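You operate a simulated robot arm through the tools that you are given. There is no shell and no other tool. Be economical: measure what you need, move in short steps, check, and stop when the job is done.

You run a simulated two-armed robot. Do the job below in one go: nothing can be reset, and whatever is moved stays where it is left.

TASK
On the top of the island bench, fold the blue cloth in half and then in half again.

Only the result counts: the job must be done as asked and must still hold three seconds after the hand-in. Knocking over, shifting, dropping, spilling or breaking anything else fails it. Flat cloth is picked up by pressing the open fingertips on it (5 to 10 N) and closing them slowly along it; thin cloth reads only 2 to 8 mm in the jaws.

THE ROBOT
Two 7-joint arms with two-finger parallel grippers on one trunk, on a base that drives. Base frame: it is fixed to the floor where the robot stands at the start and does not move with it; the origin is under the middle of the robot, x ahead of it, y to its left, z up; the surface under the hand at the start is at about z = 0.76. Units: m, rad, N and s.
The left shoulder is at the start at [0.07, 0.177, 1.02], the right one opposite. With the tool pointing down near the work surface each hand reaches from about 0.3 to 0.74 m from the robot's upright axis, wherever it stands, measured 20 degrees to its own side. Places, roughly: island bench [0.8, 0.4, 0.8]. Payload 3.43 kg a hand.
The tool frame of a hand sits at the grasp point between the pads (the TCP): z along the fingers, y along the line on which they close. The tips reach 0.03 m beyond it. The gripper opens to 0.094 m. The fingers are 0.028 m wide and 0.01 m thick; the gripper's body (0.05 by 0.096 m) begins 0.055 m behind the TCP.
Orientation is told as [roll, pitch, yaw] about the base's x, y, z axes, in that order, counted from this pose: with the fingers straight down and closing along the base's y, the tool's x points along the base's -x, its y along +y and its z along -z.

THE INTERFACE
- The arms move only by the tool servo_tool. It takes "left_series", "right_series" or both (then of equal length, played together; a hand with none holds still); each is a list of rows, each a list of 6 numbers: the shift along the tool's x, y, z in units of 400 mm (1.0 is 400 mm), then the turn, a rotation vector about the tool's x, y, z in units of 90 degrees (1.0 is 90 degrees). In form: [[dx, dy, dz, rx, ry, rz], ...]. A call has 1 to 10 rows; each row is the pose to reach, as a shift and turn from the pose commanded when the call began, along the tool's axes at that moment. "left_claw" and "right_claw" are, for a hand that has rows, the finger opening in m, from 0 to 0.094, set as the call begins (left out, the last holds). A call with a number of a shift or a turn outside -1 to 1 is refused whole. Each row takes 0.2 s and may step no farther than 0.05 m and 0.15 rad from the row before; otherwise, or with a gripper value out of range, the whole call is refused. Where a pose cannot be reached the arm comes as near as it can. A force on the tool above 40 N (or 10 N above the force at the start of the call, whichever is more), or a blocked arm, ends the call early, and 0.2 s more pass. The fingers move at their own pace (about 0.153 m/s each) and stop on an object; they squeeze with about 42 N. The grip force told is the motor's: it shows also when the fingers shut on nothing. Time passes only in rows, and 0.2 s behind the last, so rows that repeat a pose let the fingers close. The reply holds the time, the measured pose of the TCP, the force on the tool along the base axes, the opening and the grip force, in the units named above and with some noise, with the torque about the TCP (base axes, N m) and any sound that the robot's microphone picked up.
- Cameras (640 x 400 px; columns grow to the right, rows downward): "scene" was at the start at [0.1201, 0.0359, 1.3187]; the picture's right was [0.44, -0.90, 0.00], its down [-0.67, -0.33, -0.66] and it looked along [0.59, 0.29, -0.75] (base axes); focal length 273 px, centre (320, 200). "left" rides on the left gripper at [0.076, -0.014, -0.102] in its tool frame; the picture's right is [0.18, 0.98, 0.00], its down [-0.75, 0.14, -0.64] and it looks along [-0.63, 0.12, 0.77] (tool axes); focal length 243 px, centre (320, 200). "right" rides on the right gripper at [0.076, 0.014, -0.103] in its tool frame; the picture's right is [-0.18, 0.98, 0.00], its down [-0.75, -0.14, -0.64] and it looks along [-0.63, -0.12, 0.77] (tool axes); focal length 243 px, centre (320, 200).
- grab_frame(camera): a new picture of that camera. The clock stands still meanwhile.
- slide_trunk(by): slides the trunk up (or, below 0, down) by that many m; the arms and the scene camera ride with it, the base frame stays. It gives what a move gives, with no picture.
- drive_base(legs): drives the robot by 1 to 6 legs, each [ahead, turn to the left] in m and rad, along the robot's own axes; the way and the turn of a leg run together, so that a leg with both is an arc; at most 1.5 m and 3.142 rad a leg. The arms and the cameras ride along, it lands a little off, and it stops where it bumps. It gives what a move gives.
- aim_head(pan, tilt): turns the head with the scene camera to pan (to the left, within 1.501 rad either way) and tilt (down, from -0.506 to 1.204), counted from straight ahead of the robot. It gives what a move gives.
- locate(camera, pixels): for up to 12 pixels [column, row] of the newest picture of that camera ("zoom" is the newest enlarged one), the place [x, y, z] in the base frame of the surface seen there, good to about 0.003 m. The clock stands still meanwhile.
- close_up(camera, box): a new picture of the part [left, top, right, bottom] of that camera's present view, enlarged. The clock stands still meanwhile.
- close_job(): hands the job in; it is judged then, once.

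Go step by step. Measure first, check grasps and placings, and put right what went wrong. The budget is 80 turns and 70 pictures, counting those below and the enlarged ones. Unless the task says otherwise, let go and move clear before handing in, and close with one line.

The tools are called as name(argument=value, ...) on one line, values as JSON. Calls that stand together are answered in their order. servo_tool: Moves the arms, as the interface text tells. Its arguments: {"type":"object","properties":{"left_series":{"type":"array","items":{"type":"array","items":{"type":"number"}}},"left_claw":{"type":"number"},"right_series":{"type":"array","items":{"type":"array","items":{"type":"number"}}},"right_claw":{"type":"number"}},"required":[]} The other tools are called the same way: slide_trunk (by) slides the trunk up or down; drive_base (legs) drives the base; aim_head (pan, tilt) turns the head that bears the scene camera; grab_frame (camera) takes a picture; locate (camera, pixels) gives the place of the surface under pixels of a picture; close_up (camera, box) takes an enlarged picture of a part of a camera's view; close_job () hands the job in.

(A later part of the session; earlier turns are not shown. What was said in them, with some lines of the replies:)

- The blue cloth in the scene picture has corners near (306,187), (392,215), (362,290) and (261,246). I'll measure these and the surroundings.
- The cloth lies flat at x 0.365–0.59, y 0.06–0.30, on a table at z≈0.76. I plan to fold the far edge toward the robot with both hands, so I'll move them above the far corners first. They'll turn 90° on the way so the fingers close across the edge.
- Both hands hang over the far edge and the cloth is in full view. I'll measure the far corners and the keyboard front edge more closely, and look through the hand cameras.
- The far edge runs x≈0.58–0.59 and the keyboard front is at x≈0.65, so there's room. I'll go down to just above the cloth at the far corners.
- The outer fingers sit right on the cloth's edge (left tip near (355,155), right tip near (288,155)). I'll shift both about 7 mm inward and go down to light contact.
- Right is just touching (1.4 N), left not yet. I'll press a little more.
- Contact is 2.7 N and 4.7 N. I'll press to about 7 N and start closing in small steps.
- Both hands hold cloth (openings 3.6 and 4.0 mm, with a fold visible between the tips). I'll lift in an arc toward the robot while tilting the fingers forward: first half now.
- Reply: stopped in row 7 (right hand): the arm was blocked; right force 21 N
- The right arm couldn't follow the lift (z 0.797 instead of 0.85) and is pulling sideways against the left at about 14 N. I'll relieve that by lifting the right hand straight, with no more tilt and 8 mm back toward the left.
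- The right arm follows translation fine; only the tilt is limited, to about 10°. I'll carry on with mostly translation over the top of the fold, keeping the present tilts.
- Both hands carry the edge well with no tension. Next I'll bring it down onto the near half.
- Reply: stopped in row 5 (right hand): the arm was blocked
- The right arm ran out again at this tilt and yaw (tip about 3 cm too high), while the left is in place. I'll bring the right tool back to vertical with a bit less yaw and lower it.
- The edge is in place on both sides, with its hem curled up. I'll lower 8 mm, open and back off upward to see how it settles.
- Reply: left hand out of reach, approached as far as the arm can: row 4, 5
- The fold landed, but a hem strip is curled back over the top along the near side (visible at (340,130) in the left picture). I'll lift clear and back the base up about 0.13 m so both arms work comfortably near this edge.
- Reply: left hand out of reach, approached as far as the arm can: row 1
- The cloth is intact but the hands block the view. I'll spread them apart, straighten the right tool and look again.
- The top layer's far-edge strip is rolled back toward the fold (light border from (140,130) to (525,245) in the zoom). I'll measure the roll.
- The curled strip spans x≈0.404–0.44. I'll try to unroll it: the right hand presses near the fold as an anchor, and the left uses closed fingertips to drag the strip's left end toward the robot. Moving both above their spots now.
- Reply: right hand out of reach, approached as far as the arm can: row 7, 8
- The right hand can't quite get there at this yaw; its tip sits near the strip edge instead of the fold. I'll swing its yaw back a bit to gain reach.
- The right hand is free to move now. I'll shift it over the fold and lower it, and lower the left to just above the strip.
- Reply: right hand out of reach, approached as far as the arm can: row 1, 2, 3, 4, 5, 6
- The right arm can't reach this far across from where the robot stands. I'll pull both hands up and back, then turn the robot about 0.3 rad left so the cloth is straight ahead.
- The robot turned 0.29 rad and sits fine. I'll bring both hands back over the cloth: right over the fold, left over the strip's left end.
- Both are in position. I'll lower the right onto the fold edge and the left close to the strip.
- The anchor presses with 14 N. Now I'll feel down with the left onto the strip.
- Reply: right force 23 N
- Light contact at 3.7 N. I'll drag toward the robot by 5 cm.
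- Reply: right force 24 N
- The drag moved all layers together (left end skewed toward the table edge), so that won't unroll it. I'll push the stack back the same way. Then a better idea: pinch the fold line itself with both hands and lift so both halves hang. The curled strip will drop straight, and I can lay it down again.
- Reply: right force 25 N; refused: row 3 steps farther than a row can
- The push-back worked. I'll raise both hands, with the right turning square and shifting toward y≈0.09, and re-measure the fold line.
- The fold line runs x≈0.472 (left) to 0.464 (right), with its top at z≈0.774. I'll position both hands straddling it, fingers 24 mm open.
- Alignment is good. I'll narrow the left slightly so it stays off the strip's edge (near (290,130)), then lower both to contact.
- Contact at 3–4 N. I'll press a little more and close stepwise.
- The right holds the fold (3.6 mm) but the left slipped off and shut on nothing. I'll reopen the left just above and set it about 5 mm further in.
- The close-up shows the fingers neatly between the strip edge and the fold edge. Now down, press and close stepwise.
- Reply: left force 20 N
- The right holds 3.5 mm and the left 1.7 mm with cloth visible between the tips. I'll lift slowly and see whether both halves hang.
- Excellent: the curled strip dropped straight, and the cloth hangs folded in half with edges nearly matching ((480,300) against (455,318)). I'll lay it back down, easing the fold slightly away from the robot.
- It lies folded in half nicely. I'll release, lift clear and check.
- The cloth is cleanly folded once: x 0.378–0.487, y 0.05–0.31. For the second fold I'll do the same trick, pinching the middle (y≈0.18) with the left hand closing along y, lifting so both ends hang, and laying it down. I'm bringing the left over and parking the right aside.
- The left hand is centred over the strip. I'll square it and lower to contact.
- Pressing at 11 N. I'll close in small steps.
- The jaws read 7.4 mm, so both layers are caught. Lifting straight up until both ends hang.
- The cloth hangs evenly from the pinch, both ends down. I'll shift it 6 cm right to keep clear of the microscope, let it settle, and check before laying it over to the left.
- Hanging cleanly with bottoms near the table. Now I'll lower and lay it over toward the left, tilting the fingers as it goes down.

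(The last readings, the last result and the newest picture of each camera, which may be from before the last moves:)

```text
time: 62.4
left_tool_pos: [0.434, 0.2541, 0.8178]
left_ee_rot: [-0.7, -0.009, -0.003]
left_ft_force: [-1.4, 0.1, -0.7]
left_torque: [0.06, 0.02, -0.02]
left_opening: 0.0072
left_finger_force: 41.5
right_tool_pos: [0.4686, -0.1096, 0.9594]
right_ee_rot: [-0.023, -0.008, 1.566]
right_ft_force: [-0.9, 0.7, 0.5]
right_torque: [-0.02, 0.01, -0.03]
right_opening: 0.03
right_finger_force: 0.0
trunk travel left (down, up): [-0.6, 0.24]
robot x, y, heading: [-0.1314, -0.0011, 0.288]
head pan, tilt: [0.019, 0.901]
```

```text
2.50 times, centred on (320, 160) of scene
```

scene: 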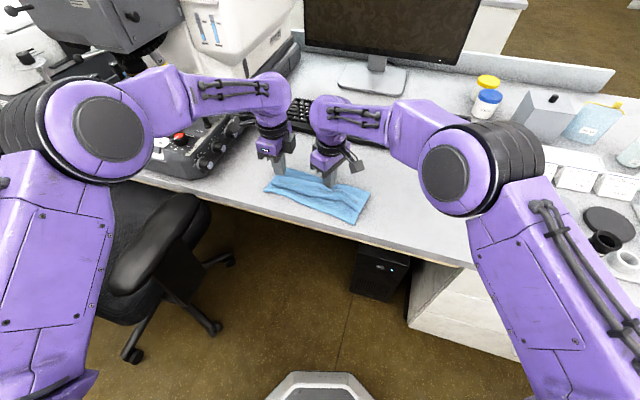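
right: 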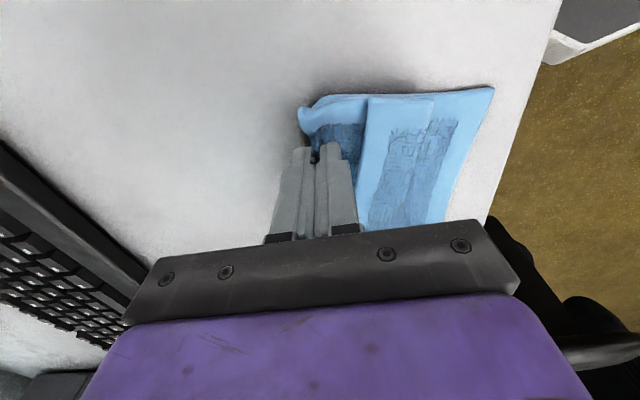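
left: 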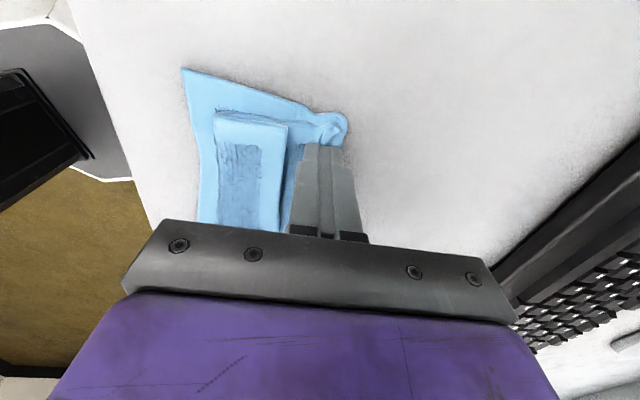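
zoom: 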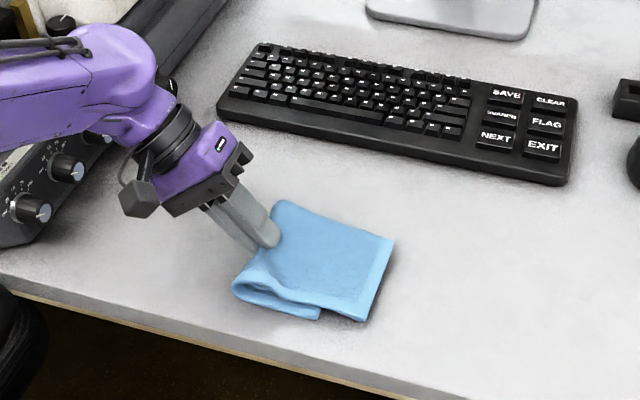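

Lovely: it's falling into a neat quarter. I'll lower the last centimetre, then release gently and withdraw along the fingers.

servo_tool(left_series=[[0, 0.013, 0.008, 0, 0, 0], [0, 0.027, 0.0165, 0, 0, 0], [0, 0.027, 0.0165, 0, 0, 0]])

servo_tool(left_series=[[0, 0, 0, 0, 0, 0], [0, 0, -0.02, 0, 0, 0], [0, 0, -0.06, 0, 0, 0], [0, 0, -0.11, 0, 0, 0], [0, -0.03, -0.18, 0, 0, 0], [0, -0.1, -0.22, 0, 0, 0]], left_claw=0.018)

close_up(camera="scene", box=[210, 80, 430, 240])

```text
time: 63.2
left_tool_pos: [0.4338, 0.2564, 0.8042]
left_ee_rot: [-0.696, -0.01, -0.001]
left_ft_force: [0.6, 0.1, 1.2]
left_torque: [0.02, 0.0, 0.02]
left_opening: 0.0071
left_finger_force: 41.3
right_tool_pos: [0.4684, -0.1092, 0.9603]
right_ee_rot: [-0.025, -0.009, 1.563]
right_ft_force: [0.1, 0.9, 0.4]
right_torque: [-0.02, 0.0, -0.02]
right_opening: 0.0303
right_finger_force: 0.1
trunk travel left (down, up): [-0.6, 0.24]
robot x, y, heading: [-0.136, -0.002, 0.292]
head pan, tilt: [0.019, 0.901]
```

```text
time: 64.6
left_tool_pos: [0.4334, 0.2823, 0.8973]
left_ee_rot: [-0.699, -0.006, -0.004]
left_ft_force: [-0.2, -0.6, 1.1]
left_torque: [0.0, 0.0, 0.01]
left_opening: 0.018
left_finger_force: 0.1
right_tool_pos: [0.4675, -0.1118, 0.9595]
right_ee_rot: [-0.022, -0.008, 1.563]
right_ft_force: [0.7, -1.0, 0.6]
right_torque: [0.02, 0.0, 0.01]
right_opening: 0.0299
right_finger_force: 0.1
trunk travel left (down, up): [-0.6, 0.24]
robot x, y, heading: [-0.1308, -0.002, 0.29]
head pan, tilt: [0.019, 0.901]
```

```text
2.50 times, centred on (320, 160) of scene
```

zoom: 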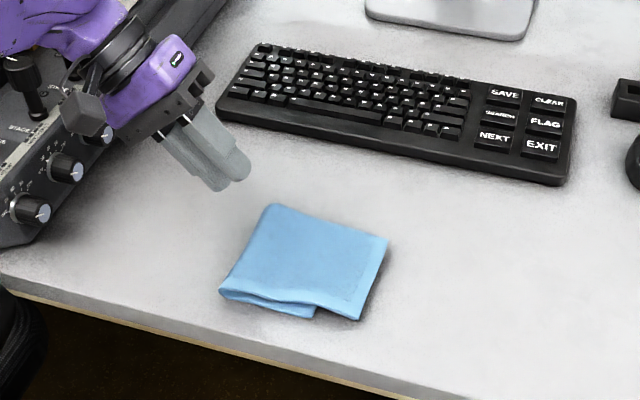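

It's now a neat quarter-size packet. I'll check it closely for size and alignment.

close_up(camera="scene", box=[275, 150, 355, 215])

locate(camera="zoom", pixels=[[80, 100], [540, 270], [440, 530], [190, 510], [250, 350], [400, 500]])

```text
6.15 times, centred on (315, 182) of scene
```

zoom: 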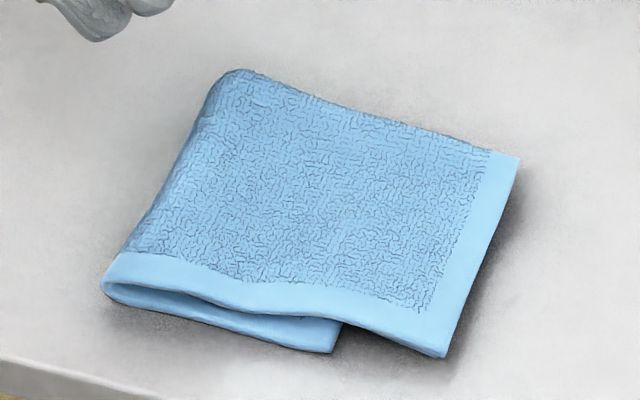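

```text
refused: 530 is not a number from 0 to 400
```

locate(camera="zoom", pixels=[[235, 75], [515, 160], [440, 352], [330, 348], [108, 285], [300, 200], [400, 300], [180, 230], [340, 290]])

```text
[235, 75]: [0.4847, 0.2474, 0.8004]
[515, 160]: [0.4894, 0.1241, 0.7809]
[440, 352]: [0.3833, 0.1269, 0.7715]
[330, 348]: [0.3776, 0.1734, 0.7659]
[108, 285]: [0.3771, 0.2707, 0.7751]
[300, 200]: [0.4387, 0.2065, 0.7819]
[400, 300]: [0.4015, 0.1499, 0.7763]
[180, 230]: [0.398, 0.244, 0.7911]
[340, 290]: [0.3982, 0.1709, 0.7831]
```

The top half reaches y≈0.125 but the lower half ends at y≈0.173, so the crease sits about 2 cm off centre (and is puffy). I'll re-pinch the top layers about 2.4 cm in from the crease and re-hang it, as that moved the crease well before. First I'll bring the left hand upright over that line.

servo_tool(left_series=[[0, -0.002, 0, -0.085, 0, 0], [0, -0.004, 0, -0.17, 0, 0], [0, -0.006, 0.04, -0.255, 0, 0], [0, -0.008, 0.08, -0.34, 0, 0], [0, -0.009, 0.12, -0.445, 0, 0], [0, -0.009, 0.161, -0.445, 0, 0], [0, -0.009, 0.161, -0.445, 0, 0]], left_claw=0.03)

grab_frame(camera="left")

```text
refused: row 5 steps farther than a row can; nothing moved
```

```text
17 pictures are left
```

left: 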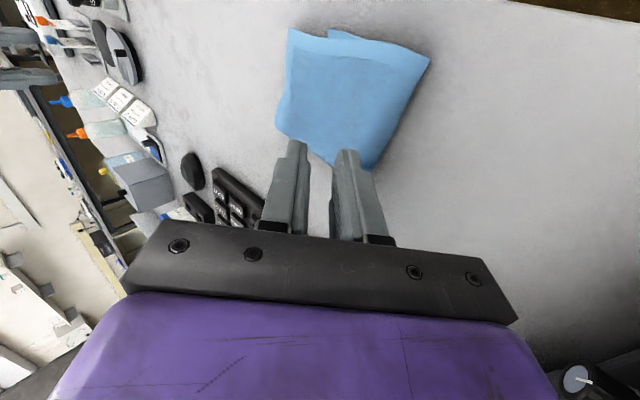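

servo_tool(left_series=[[0, -0.002, 0, -0.085, 0, 0], [0, -0.004, 0, -0.17, 0, 0], [0, -0.006, 0.04, -0.255, 0, 0], [0, -0.008, 0.08, -0.34, 0, 0], [0, -0.009, 0.12, -0.42, 0, 0], [0, -0.009, 0.161, -0.445, 0, 0], [0, -0.009, 0.161, -0.445, 0, 0]], left_claw=0.03)

close_up(camera="left", box=[160, 20, 480, 220])

```text
time: 66.2
left_tool_pos: [0.4336, 0.2382, 0.8484]
left_ee_rot: [0.004, -0.009, -0.001]
left_ft_force: [0.3, 0.0, 0.4]
left_torque: [0.01, 0.02, 0.0]
left_opening: 0.0296
left_finger_force: 0.0
right_tool_pos: [0.4693, -0.1102, 0.9595]
right_ee_rot: [-0.023, -0.007, 1.564]
right_ft_force: [0.3, 0.3, 0.6]
right_torque: [-0.03, -0.02, 0.0]
right_opening: 0.03
right_finger_force: 0.1
trunk travel left (down, up): [-0.6, 0.24]
robot x, y, heading: [-0.1294, -0.001, 0.298]
head pan, tilt: [0.019, 0.901]
```

```text
2.00 times, centred on (320, 120) of left
```

zoom: 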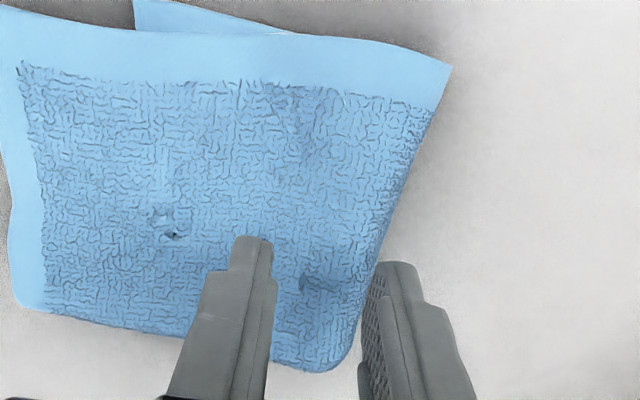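

locate(camera="zoom", pixels=[[446, 68], [415, 130], [385, 200], [365, 270], [345, 345], [325, 368], [170, 230], [320, 280], [140, 20], [12, 300], [5, 20]])

```text
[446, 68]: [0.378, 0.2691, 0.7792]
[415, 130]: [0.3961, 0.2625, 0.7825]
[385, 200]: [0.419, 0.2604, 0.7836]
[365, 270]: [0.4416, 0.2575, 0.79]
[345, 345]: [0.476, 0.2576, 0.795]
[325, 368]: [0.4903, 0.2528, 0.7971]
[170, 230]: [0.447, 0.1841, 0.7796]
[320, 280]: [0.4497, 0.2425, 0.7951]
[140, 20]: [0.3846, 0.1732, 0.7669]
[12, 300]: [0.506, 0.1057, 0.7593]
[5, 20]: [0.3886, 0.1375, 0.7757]
```

The crease runs from y≈0.269 (near) to 0.253 (far), about 8° skew, and the hand straddles it correctly. I'll match the yaw and go down gently, watching the force.

servo_tool(left_series=[[0, 0, 0.03, 0, 0, 0.045], [0, 0, 0.06, 0, 0, 0.09], [0, 0, 0.08, 0, 0, 0.09], [0, 0, 0.095, 0, 0, 0.09], [0, 0, 0.105, 0, 0, 0.09], [0, 0, 0.105, 0, 0, 0.09]])

```text
time: 67.6
left_tool_pos: [0.4336, 0.2373, 0.8059]
left_ee_rot: [0.003, -0.009, -0.143]
left_ft_force: [0.7, 0.4, 2.6]
left_torque: [0.02, -0.03, 0.02]
left_opening: 0.0298
left_finger_force: 0.1
right_tool_pos: [0.4686, -0.1106, 0.9595]
right_ee_rot: [-0.025, -0.011, 1.563]
right_ft_force: [0.4, 0.2, 0.3]
right_torque: [0.01, 0.0, 0.0]
right_opening: 0.0302
right_finger_force: 0.0
trunk travel left (down, up): [-0.6, 0.24]
robot x, y, heading: [-0.1311, 0.0009, 0.292]
head pan, tilt: [0.019, 0.901]
```

Contact at 2.6 N. I'll press slightly and close stepwise.

servo_tool(left_series=[[0, 0, 0.005, 0, 0, 0], [0, 0, 0.005, 0, 0, 0]], left_claw=0.025)

servo_tool(left_series=[[0, 0, 0, 0, 0, 0]], left_claw=0.019)

servo_tool(left_series=[[0, 0, 0, 0, 0, 0]], left_claw=0.013)

servo_tool(left_series=[[0, 0, 0, 0, 0, 0], [0, 0, 0, 0, 0, 0]], left_claw=0.0)

close_up(camera="left", box=[160, 20, 480, 220])

```text
time: 68.2
left_tool_pos: [0.4339, 0.238, 0.8051]
left_ee_rot: [0.003, -0.011, -0.144]
left_ft_force: [0.3, -0.4, 2.3]
left_torque: [-0.02, -0.06, -0.01]
left_opening: 0.0245
left_finger_force: 0.1
right_tool_pos: [0.4693, -0.1105, 0.9604]
right_ee_rot: [-0.025, -0.009, 1.564]
right_ft_force: [-0.4, -0.1, 1.2]
right_torque: [-0.03, 0.02, 0.01]
right_opening: 0.0302
right_finger_force: 0.1
trunk travel left (down, up): [-0.6, 0.24]
robot x, y, heading: [-0.1332, -0.0012, 0.291]
head pan, tilt: [0.019, 0.901]
```

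```text
time: 68.6
left_tool_pos: [0.4336, 0.2378, 0.805]
left_ee_rot: [0.004, -0.007, -0.143]
left_ft_force: [0.3, -0.1, 2.6]
left_torque: [0.02, 0.02, 0.01]
left_opening: 0.0183
left_finger_force: 0.0
right_tool_pos: [0.4677, -0.1101, 0.9599]
right_ee_rot: [-0.024, -0.009, 1.564]
right_ft_force: [0.6, 0.2, 0.0]
right_torque: [0.02, -0.01, -0.01]
right_opening: 0.0299
right_finger_force: 0.0
trunk travel left (down, up): [-0.6, 0.24]
robot x, y, heading: [-0.1299, -0.0006, 0.293]
head pan, tilt: [0.019, 0.901]
```

```text
time: 69.0
left_tool_pos: [0.4325, 0.2378, 0.8046]
left_ee_rot: [0.002, -0.007, -0.143]
left_ft_force: [0.4, 0.7, 4.2]
left_torque: [-0.05, -0.02, -0.01]
left_opening: 0.0129
left_finger_force: 0.2
right_tool_pos: [0.4686, -0.1103, 0.9601]
right_ee_rot: [-0.025, -0.008, 1.565]
right_ft_force: [0.1, -0.2, 0.2]
right_torque: [0.0, -0.01, 0.02]
right_opening: 0.03
right_finger_force: 0.1
trunk travel left (down, up): [-0.6, 0.24]
robot x, y, heading: [-0.1326, -0.0037, 0.292]
head pan, tilt: [0.019, 0.901]
```

```text
time: 69.6
left_tool_pos: [0.4337, 0.2393, 0.8047]
left_ee_rot: [0.005, -0.007, -0.142]
left_ft_force: [0.4, -0.2, 4.6]
left_torque: [-0.01, -0.01, 0.02]
left_opening: 0.0056
left_finger_force: 39.4
right_tool_pos: [0.4677, -0.1102, 0.96]
right_ee_rot: [-0.024, -0.01, 1.563]
right_ft_force: [0.2, -1.2, 0.6]
right_torque: [0.02, -0.04, -0.04]
right_opening: 0.0299
right_finger_force: 0.0
trunk travel left (down, up): [-0.6, 0.24]
robot x, y, heading: [-0.1292, 0.0007, 0.293]
head pan, tilt: [0.019, 0.901]
```

```text
2.00 times, centred on (320, 120) of left
```

zoom: 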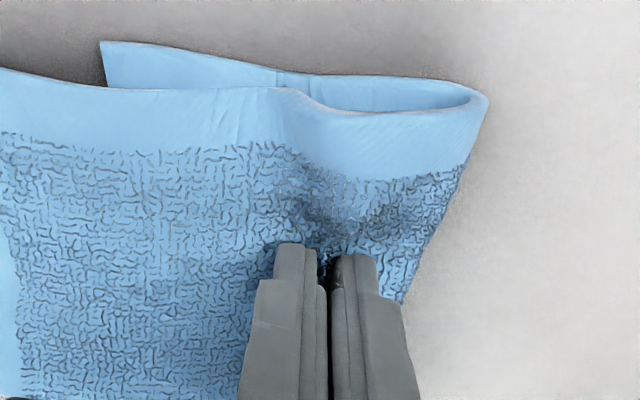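

The top layers are gripped (5.6 mm). I'll lift, then shift right while it hangs.

servo_tool(left_series=[[0, 0, -0.04, 0, 0, 0], [0, 0, -0.09, 0, 0, 0], [0, 0, -0.14, 0, 0, 0], [0, 0, -0.19, 0, 0, 0], [0, 0, -0.24, 0, 0, 0], [0, 0, -0.29, 0, 0, 0], [0, 0, -0.34, 0, 0, 0], [0, 0, -0.39, 0, 0, 0], [0, 0, -0.39, 0, 0, 0]])

servo_tool(left_series=[[0, -0.03, 0, 0, 0, -0.02], [0, -0.06, 0, 0, 0, -0.04], [0, -0.1, 0, 0, 0, -0.06], [0, -0.14, 0, 0, 0, -0.07], [0, -0.18, 0, 0, 0, -0.08], [0, -0.22, 0, 0, 0, -0.09], [0, -0.25, 0, 0, 0, -0.09], [0, -0.25, 0.02, 0, 0, -0.09], [0, -0.25, 0.04, 0, 0, -0.09]])

close_up(camera="scene", box=[250, 80, 410, 220])

```text
time: 71.6
left_tool_pos: [0.4354, 0.2392, 0.9617]
left_ee_rot: [0.002, -0.008, -0.143]
left_ft_force: [-0.1, 0.3, -0.4]
left_torque: [0.01, 0.04, 0.0]
left_opening: 0.0054
left_finger_force: 39.9
right_tool_pos: [0.4692, -0.1091, 0.9607]
right_ee_rot: [-0.024, -0.009, 1.563]
right_ft_force: [0.0, -0.4, 0.4]
right_torque: [0.02, -0.01, 0.01]
right_opening: 0.0301
right_finger_force: 0.0
trunk travel left (down, up): [-0.6, 0.24]
robot x, y, heading: [-0.1302, 0.0032, 0.292]
head pan, tilt: [0.019, 0.901]
```

```text
time: 73.6
left_tool_pos: [0.4182, 0.1421, 0.9468]
left_ee_rot: [-0.005, -0.011, 0.003]
left_ft_force: [0.0, -0.4, -0.3]
left_torque: [0.05, -0.02, -0.13]
left_opening: 0.0051
left_finger_force: 39.6
right_tool_pos: [0.4696, -0.11, 0.9607]
right_ee_rot: [-0.025, -0.009, 1.564]
right_ft_force: [0.5, 0.3, -0.8]
right_torque: [-0.04, -0.02, 0.0]
right_opening: 0.03
right_finger_force: 0.1
trunk travel left (down, up): [-0.6, 0.24]
robot x, y, heading: [-0.132, -0.0006, 0.291]
head pan, tilt: [0.019, 0.901]
```

```text
2.86 times, centred on (330, 150) of scene
```

zoom: 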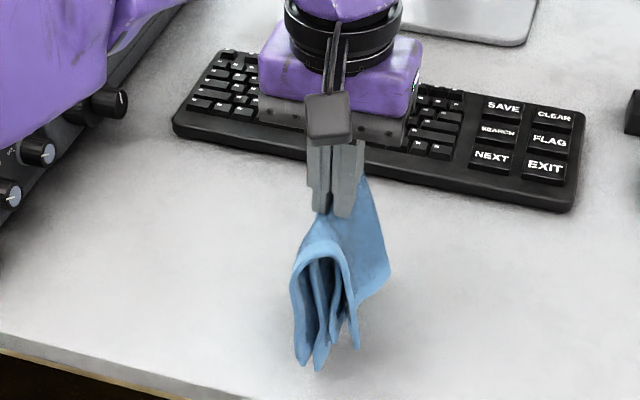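

The cloth hangs with the left half a bit longer, which suits, because last time the lower half slid about 4 cm left on laying. I'll repeat the same laying motion.

servo_tool(left_series=[[0, 0, 0.042, 0, 0, 0], [0, 0, 0.087, 0, 0, 0], [0, 0.0563, 0.0948, 0.0556, 0, 0], [0, 0.1128, 0.1108, 0.111, 0, 0], [0, 0.1705, 0.14, 0.1778, 0, 0], [0, 0.2153, 0.1725, 0.2444, 0, 0], [0, 0.26, 0.2158, 0.311, 0, 0], [0, 0.2968, 0.2648, 0.3778, 0, 0], [0, 0.328, 0.317, 0.4444, 0, 0], [0, 0.345, 0.35, 0.49, 0, 0]])

close_up(camera="scene", box=[230, 110, 390, 220])

```text
time: 75.8
left_tool_pos: [0.418, 0.2776, 0.8047]
left_ee_rot: [-0.77, -0.008, -0.002]
left_ft_force: [0.3, 0.5, -0.4]
left_torque: [0.03, 0.0, -0.03]
left_opening: 0.004
left_finger_force: 39.3
right_tool_pos: [0.4691, -0.1116, 0.9603]
right_ee_rot: [-0.025, -0.008, 1.563]
right_ft_force: [-0.1, -0.2, -0.1]
right_torque: [-0.01, -0.05, -0.04]
right_opening: 0.0298
right_finger_force: 0.0
trunk travel left (down, up): [-0.6, 0.24]
robot x, y, heading: [-0.134, -0.0002, 0.288]
head pan, tilt: [0.019, 0.901]
```

```text
3.64 times, centred on (310, 165) of scene
```

zoom: 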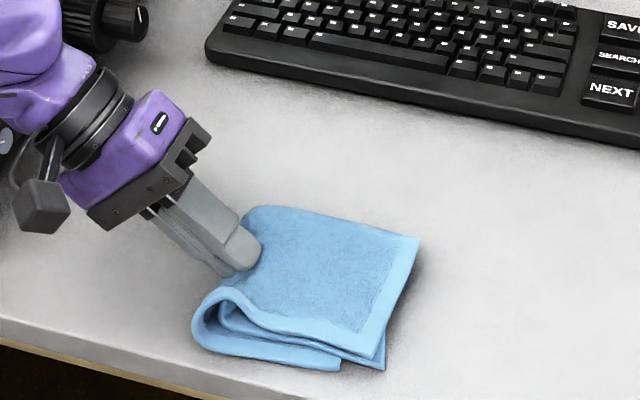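

locate(camera="zoom", pixels=[[383, 365], [417, 240], [338, 367], [195, 330], [265, 208], [240, 330], [352, 352], [300, 250]])

```text
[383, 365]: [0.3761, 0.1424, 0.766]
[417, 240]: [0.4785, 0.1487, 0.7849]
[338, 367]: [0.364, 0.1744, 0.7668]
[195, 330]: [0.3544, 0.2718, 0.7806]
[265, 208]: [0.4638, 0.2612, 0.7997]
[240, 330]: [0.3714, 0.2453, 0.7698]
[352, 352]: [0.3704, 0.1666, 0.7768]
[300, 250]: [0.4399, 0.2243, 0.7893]
```

The halves match better now (edges 3 cm apart at the near side, partly from slack puffed up inside, z≈0.79). I'll release, then press the packet flat from the crease outwards to push the slack out.

servo_tool(left_series=[[0, 0, 0, 0, 0, 0], [0, 0, -0.02, 0, 0, 0], [0, 0, -0.06, 0, 0, 0], [0, 0, -0.11, 0, 0, 0], [0, -0.03, -0.16, -0.08, 0, 0], [0, -0.08, -0.2, -0.16, 0, 0], [0, -0.1, -0.2, -0.24, 0, 0], [0, -0.1, -0.2, -0.32, 0, 0], [0, -0.1, -0.2, -0.4, 0, 0], [0, -0.1, -0.2, -0.49, 0, 0]], left_claw=0.018)

close_up(camera="scene", box=[260, 140, 360, 210])

```text
time: 78.0
left_tool_pos: [0.4187, 0.3033, 0.8908]
left_ee_rot: [0.006, -0.01, -0.002]
left_ft_force: [-0.5, 0.0, 0.0]
left_torque: [0.02, -0.04, 0.0]
left_opening: 0.0179
left_finger_force: 0.1
right_tool_pos: [0.4694, -0.1117, 0.9594]
right_ee_rot: [-0.025, -0.008, 1.563]
right_ft_force: [-1.1, -0.7, 0.2]
right_torque: [0.04, 0.01, 0.02]
right_opening: 0.03
right_finger_force: 0.1
trunk travel left (down, up): [-0.6, 0.24]
robot x, y, heading: [-0.1293, 0.0008, 0.292]
head pan, tilt: [0.019, 0.901]
```

```text
5.71 times, centred on (310, 175) of scene
```

zoom: 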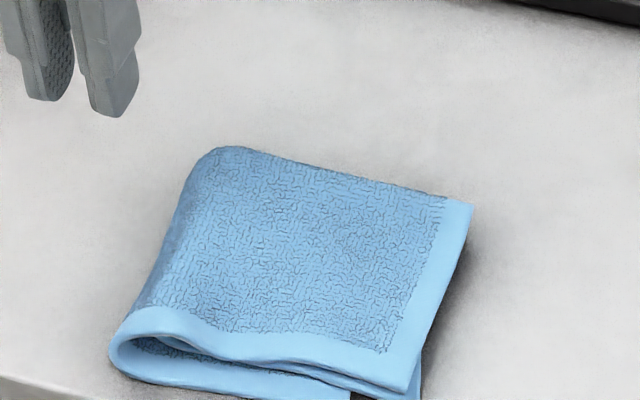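

The packet is neat, just puffy at the crease. I'll press down on it with opened fingers near the crease.

servo_tool(left_series=[[0, -0.06, 0, 0, 0, 0], [0, -0.12, 0.04, 0, 0, 0], [0, -0.16, 0.1, 0, 0, 0], [0, -0.16, 0.15, 0, 0, 0], [0, -0.16, 0.19, 0, 0, 0], [0, -0.16, 0.215, 0, 0, 0], [0, -0.16, 0.232, 0, 0, 0], [0, -0.16, 0.24, 0, 0, 0], [0, -0.16, 0.24, 0, 0, 0]], left_claw=0.04)

```text
time: 80.0
left_tool_pos: [0.4173, 0.2398, 0.8005]
left_ee_rot: [0.003, -0.018, -0.002]
left_ft_force: [6.1, 1.5, 31.8]
left_torque: [-0.27, -0.32, 0.1]
left_opening: 0.0396
left_finger_force: 0.1
right_tool_pos: [0.4664, -0.1121, 0.9614]
right_ee_rot: [-0.027, -0.007, 1.565]
right_ft_force: [-0.8, -0.6, -0.9]
right_torque: [0.0, 0.0, -0.01]
right_opening: 0.03
right_finger_force: 0.2
trunk travel left (down, up): [-0.6, 0.24]
robot x, y, heading: [-0.1258, -0.0012, 0.289]
head pan, tilt: [0.019, 0.901]
```

The stack is pressed to about 10 mm, four layers flat. I'll lift, move clear and look.

servo_tool(left_series=[[0, 0, -0.04, 0, 0, 0], [0, 0, -0.1, 0, 0, 0], [0, 0.05, -0.17, 0, 0, 0], [0, 0.12, -0.22, 0, 0, 0], [0, 0.2, -0.25, 0, 0, 0]])

close_up(camera="scene", box=[260, 145, 360, 215])

```text
time: 81.2
left_tool_pos: [0.4162, 0.321, 0.8935]
left_ee_rot: [0.0, -0.007, -0.002]
left_ft_force: [-0.4, -0.2, -0.3]
left_torque: [0.0, -0.02, 0.01]
left_opening: 0.0402
left_finger_force: 0.1
right_tool_pos: [0.469, -0.1094, 0.9612]
right_ee_rot: [-0.024, -0.007, 1.564]
right_ft_force: [0.6, -0.3, 0.2]
right_torque: [-0.03, -0.02, 0.01]
right_opening: 0.0298
right_finger_force: 0.1
trunk travel left (down, up): [-0.6, 0.24]
robot x, y, heading: [-0.1337, 0.0001, 0.288]
head pan, tilt: [0.019, 0.901]
```

```text
5.71 times, centred on (310, 180) of scene
```

zoom: 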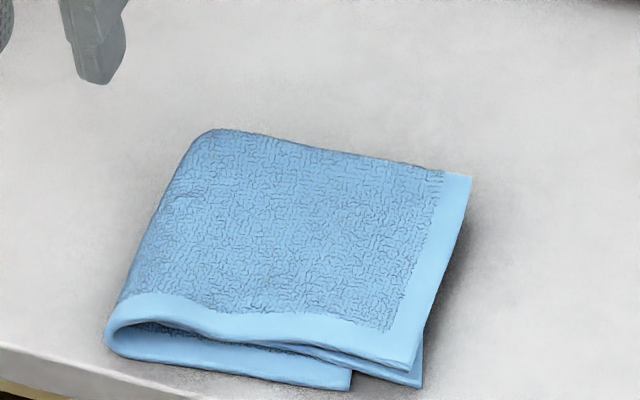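

locate(camera="zoom", pixels=[[468, 178], [410, 365], [420, 385], [350, 385], [106, 340], [210, 132], [330, 142], [140, 350], [280, 250], [350, 365]])

aim_head(pan=0.02, tilt=0.9)

```text
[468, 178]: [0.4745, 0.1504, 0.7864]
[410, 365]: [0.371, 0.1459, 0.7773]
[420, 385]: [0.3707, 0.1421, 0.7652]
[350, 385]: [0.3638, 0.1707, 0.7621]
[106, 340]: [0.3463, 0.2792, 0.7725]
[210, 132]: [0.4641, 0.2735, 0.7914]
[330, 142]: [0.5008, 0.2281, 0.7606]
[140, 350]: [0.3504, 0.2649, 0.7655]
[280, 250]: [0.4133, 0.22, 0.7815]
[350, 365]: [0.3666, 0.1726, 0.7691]
```

```text
time: 81.8
left_tool_pos: [0.4164, 0.3195, 0.8934]
left_ee_rot: [0.002, -0.007, -0.002]
left_ft_force: [-0.1, 0.3, 0.1]
left_torque: [-0.02, -0.01, -0.02]
left_opening: 0.0399
left_finger_force: 0.0
right_tool_pos: [0.4701, -0.111, 0.9598]
right_ee_rot: [-0.024, -0.008, 1.564]
right_ft_force: [0.1, -0.7, -0.2]
right_torque: [0.01, 0.01, 0.0]
right_opening: 0.0298
right_finger_force: 0.1
trunk travel left (down, up): [-0.6, 0.24]
robot x, y, heading: [-0.1315, -0.0006, 0.289]
head pan, tilt: [0.019, 0.901]
```

The packet measures about 0.13 × 0.11 m, a quarter of the original 0.24 × 0.22, with the hidden lower edge about 2.5 cm short. It's stable and lying on the bench. I'll raise both hands well clear and take a final look.

servo_tool(left_series=[[0, 0, -0.06, 0, 0, 0], [0, 0, -0.12, 0, 0, 0], [0.05, 0, -0.18, 0, 0, 0], [0.1, 0, -0.2, 0, 0, 0]])

grab_frame(camera="scene")

```text
time: 82.8
left_tool_pos: [0.3769, 0.3198, 0.9727]
left_ee_rot: [0.001, -0.008, -0.003]
left_ft_force: [-0.3, -0.4, 0.9]
left_torque: [0.03, -0.02, 0.0]
left_opening: 0.0398
left_finger_force: 0.1
right_tool_pos: [0.4688, -0.1099, 0.9609]
right_ee_rot: [-0.025, -0.008, 1.564]
right_ft_force: [-0.7, -0.8, 0.2]
right_torque: [0.01, -0.04, -0.02]
right_opening: 0.0301
right_finger_force: 0.0
trunk travel left (down, up): [-0.6, 0.24]
robot x, y, heading: [-0.1315, 0.0017, 0.293]
head pan, tilt: [0.019, 0.901]
```

```text
10 pictures are left
```

scene: 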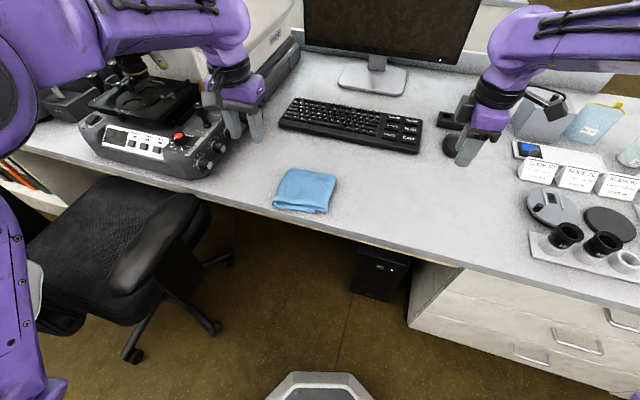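

The cloth lies as a quarter-size packet around (305,190), the hands are clear and nothing else looks disturbed. Handing in.

close_job()

```text
The job is handed in.
```

I folded the blue cloth in half and then in half again. It lies on the island bench as a packet of about 0.13 × 0.11 m, with its lower edge about 2.5 cm short of the top one. The job is handed in, the hands are clear, and nothing else looked moved in the last picture.
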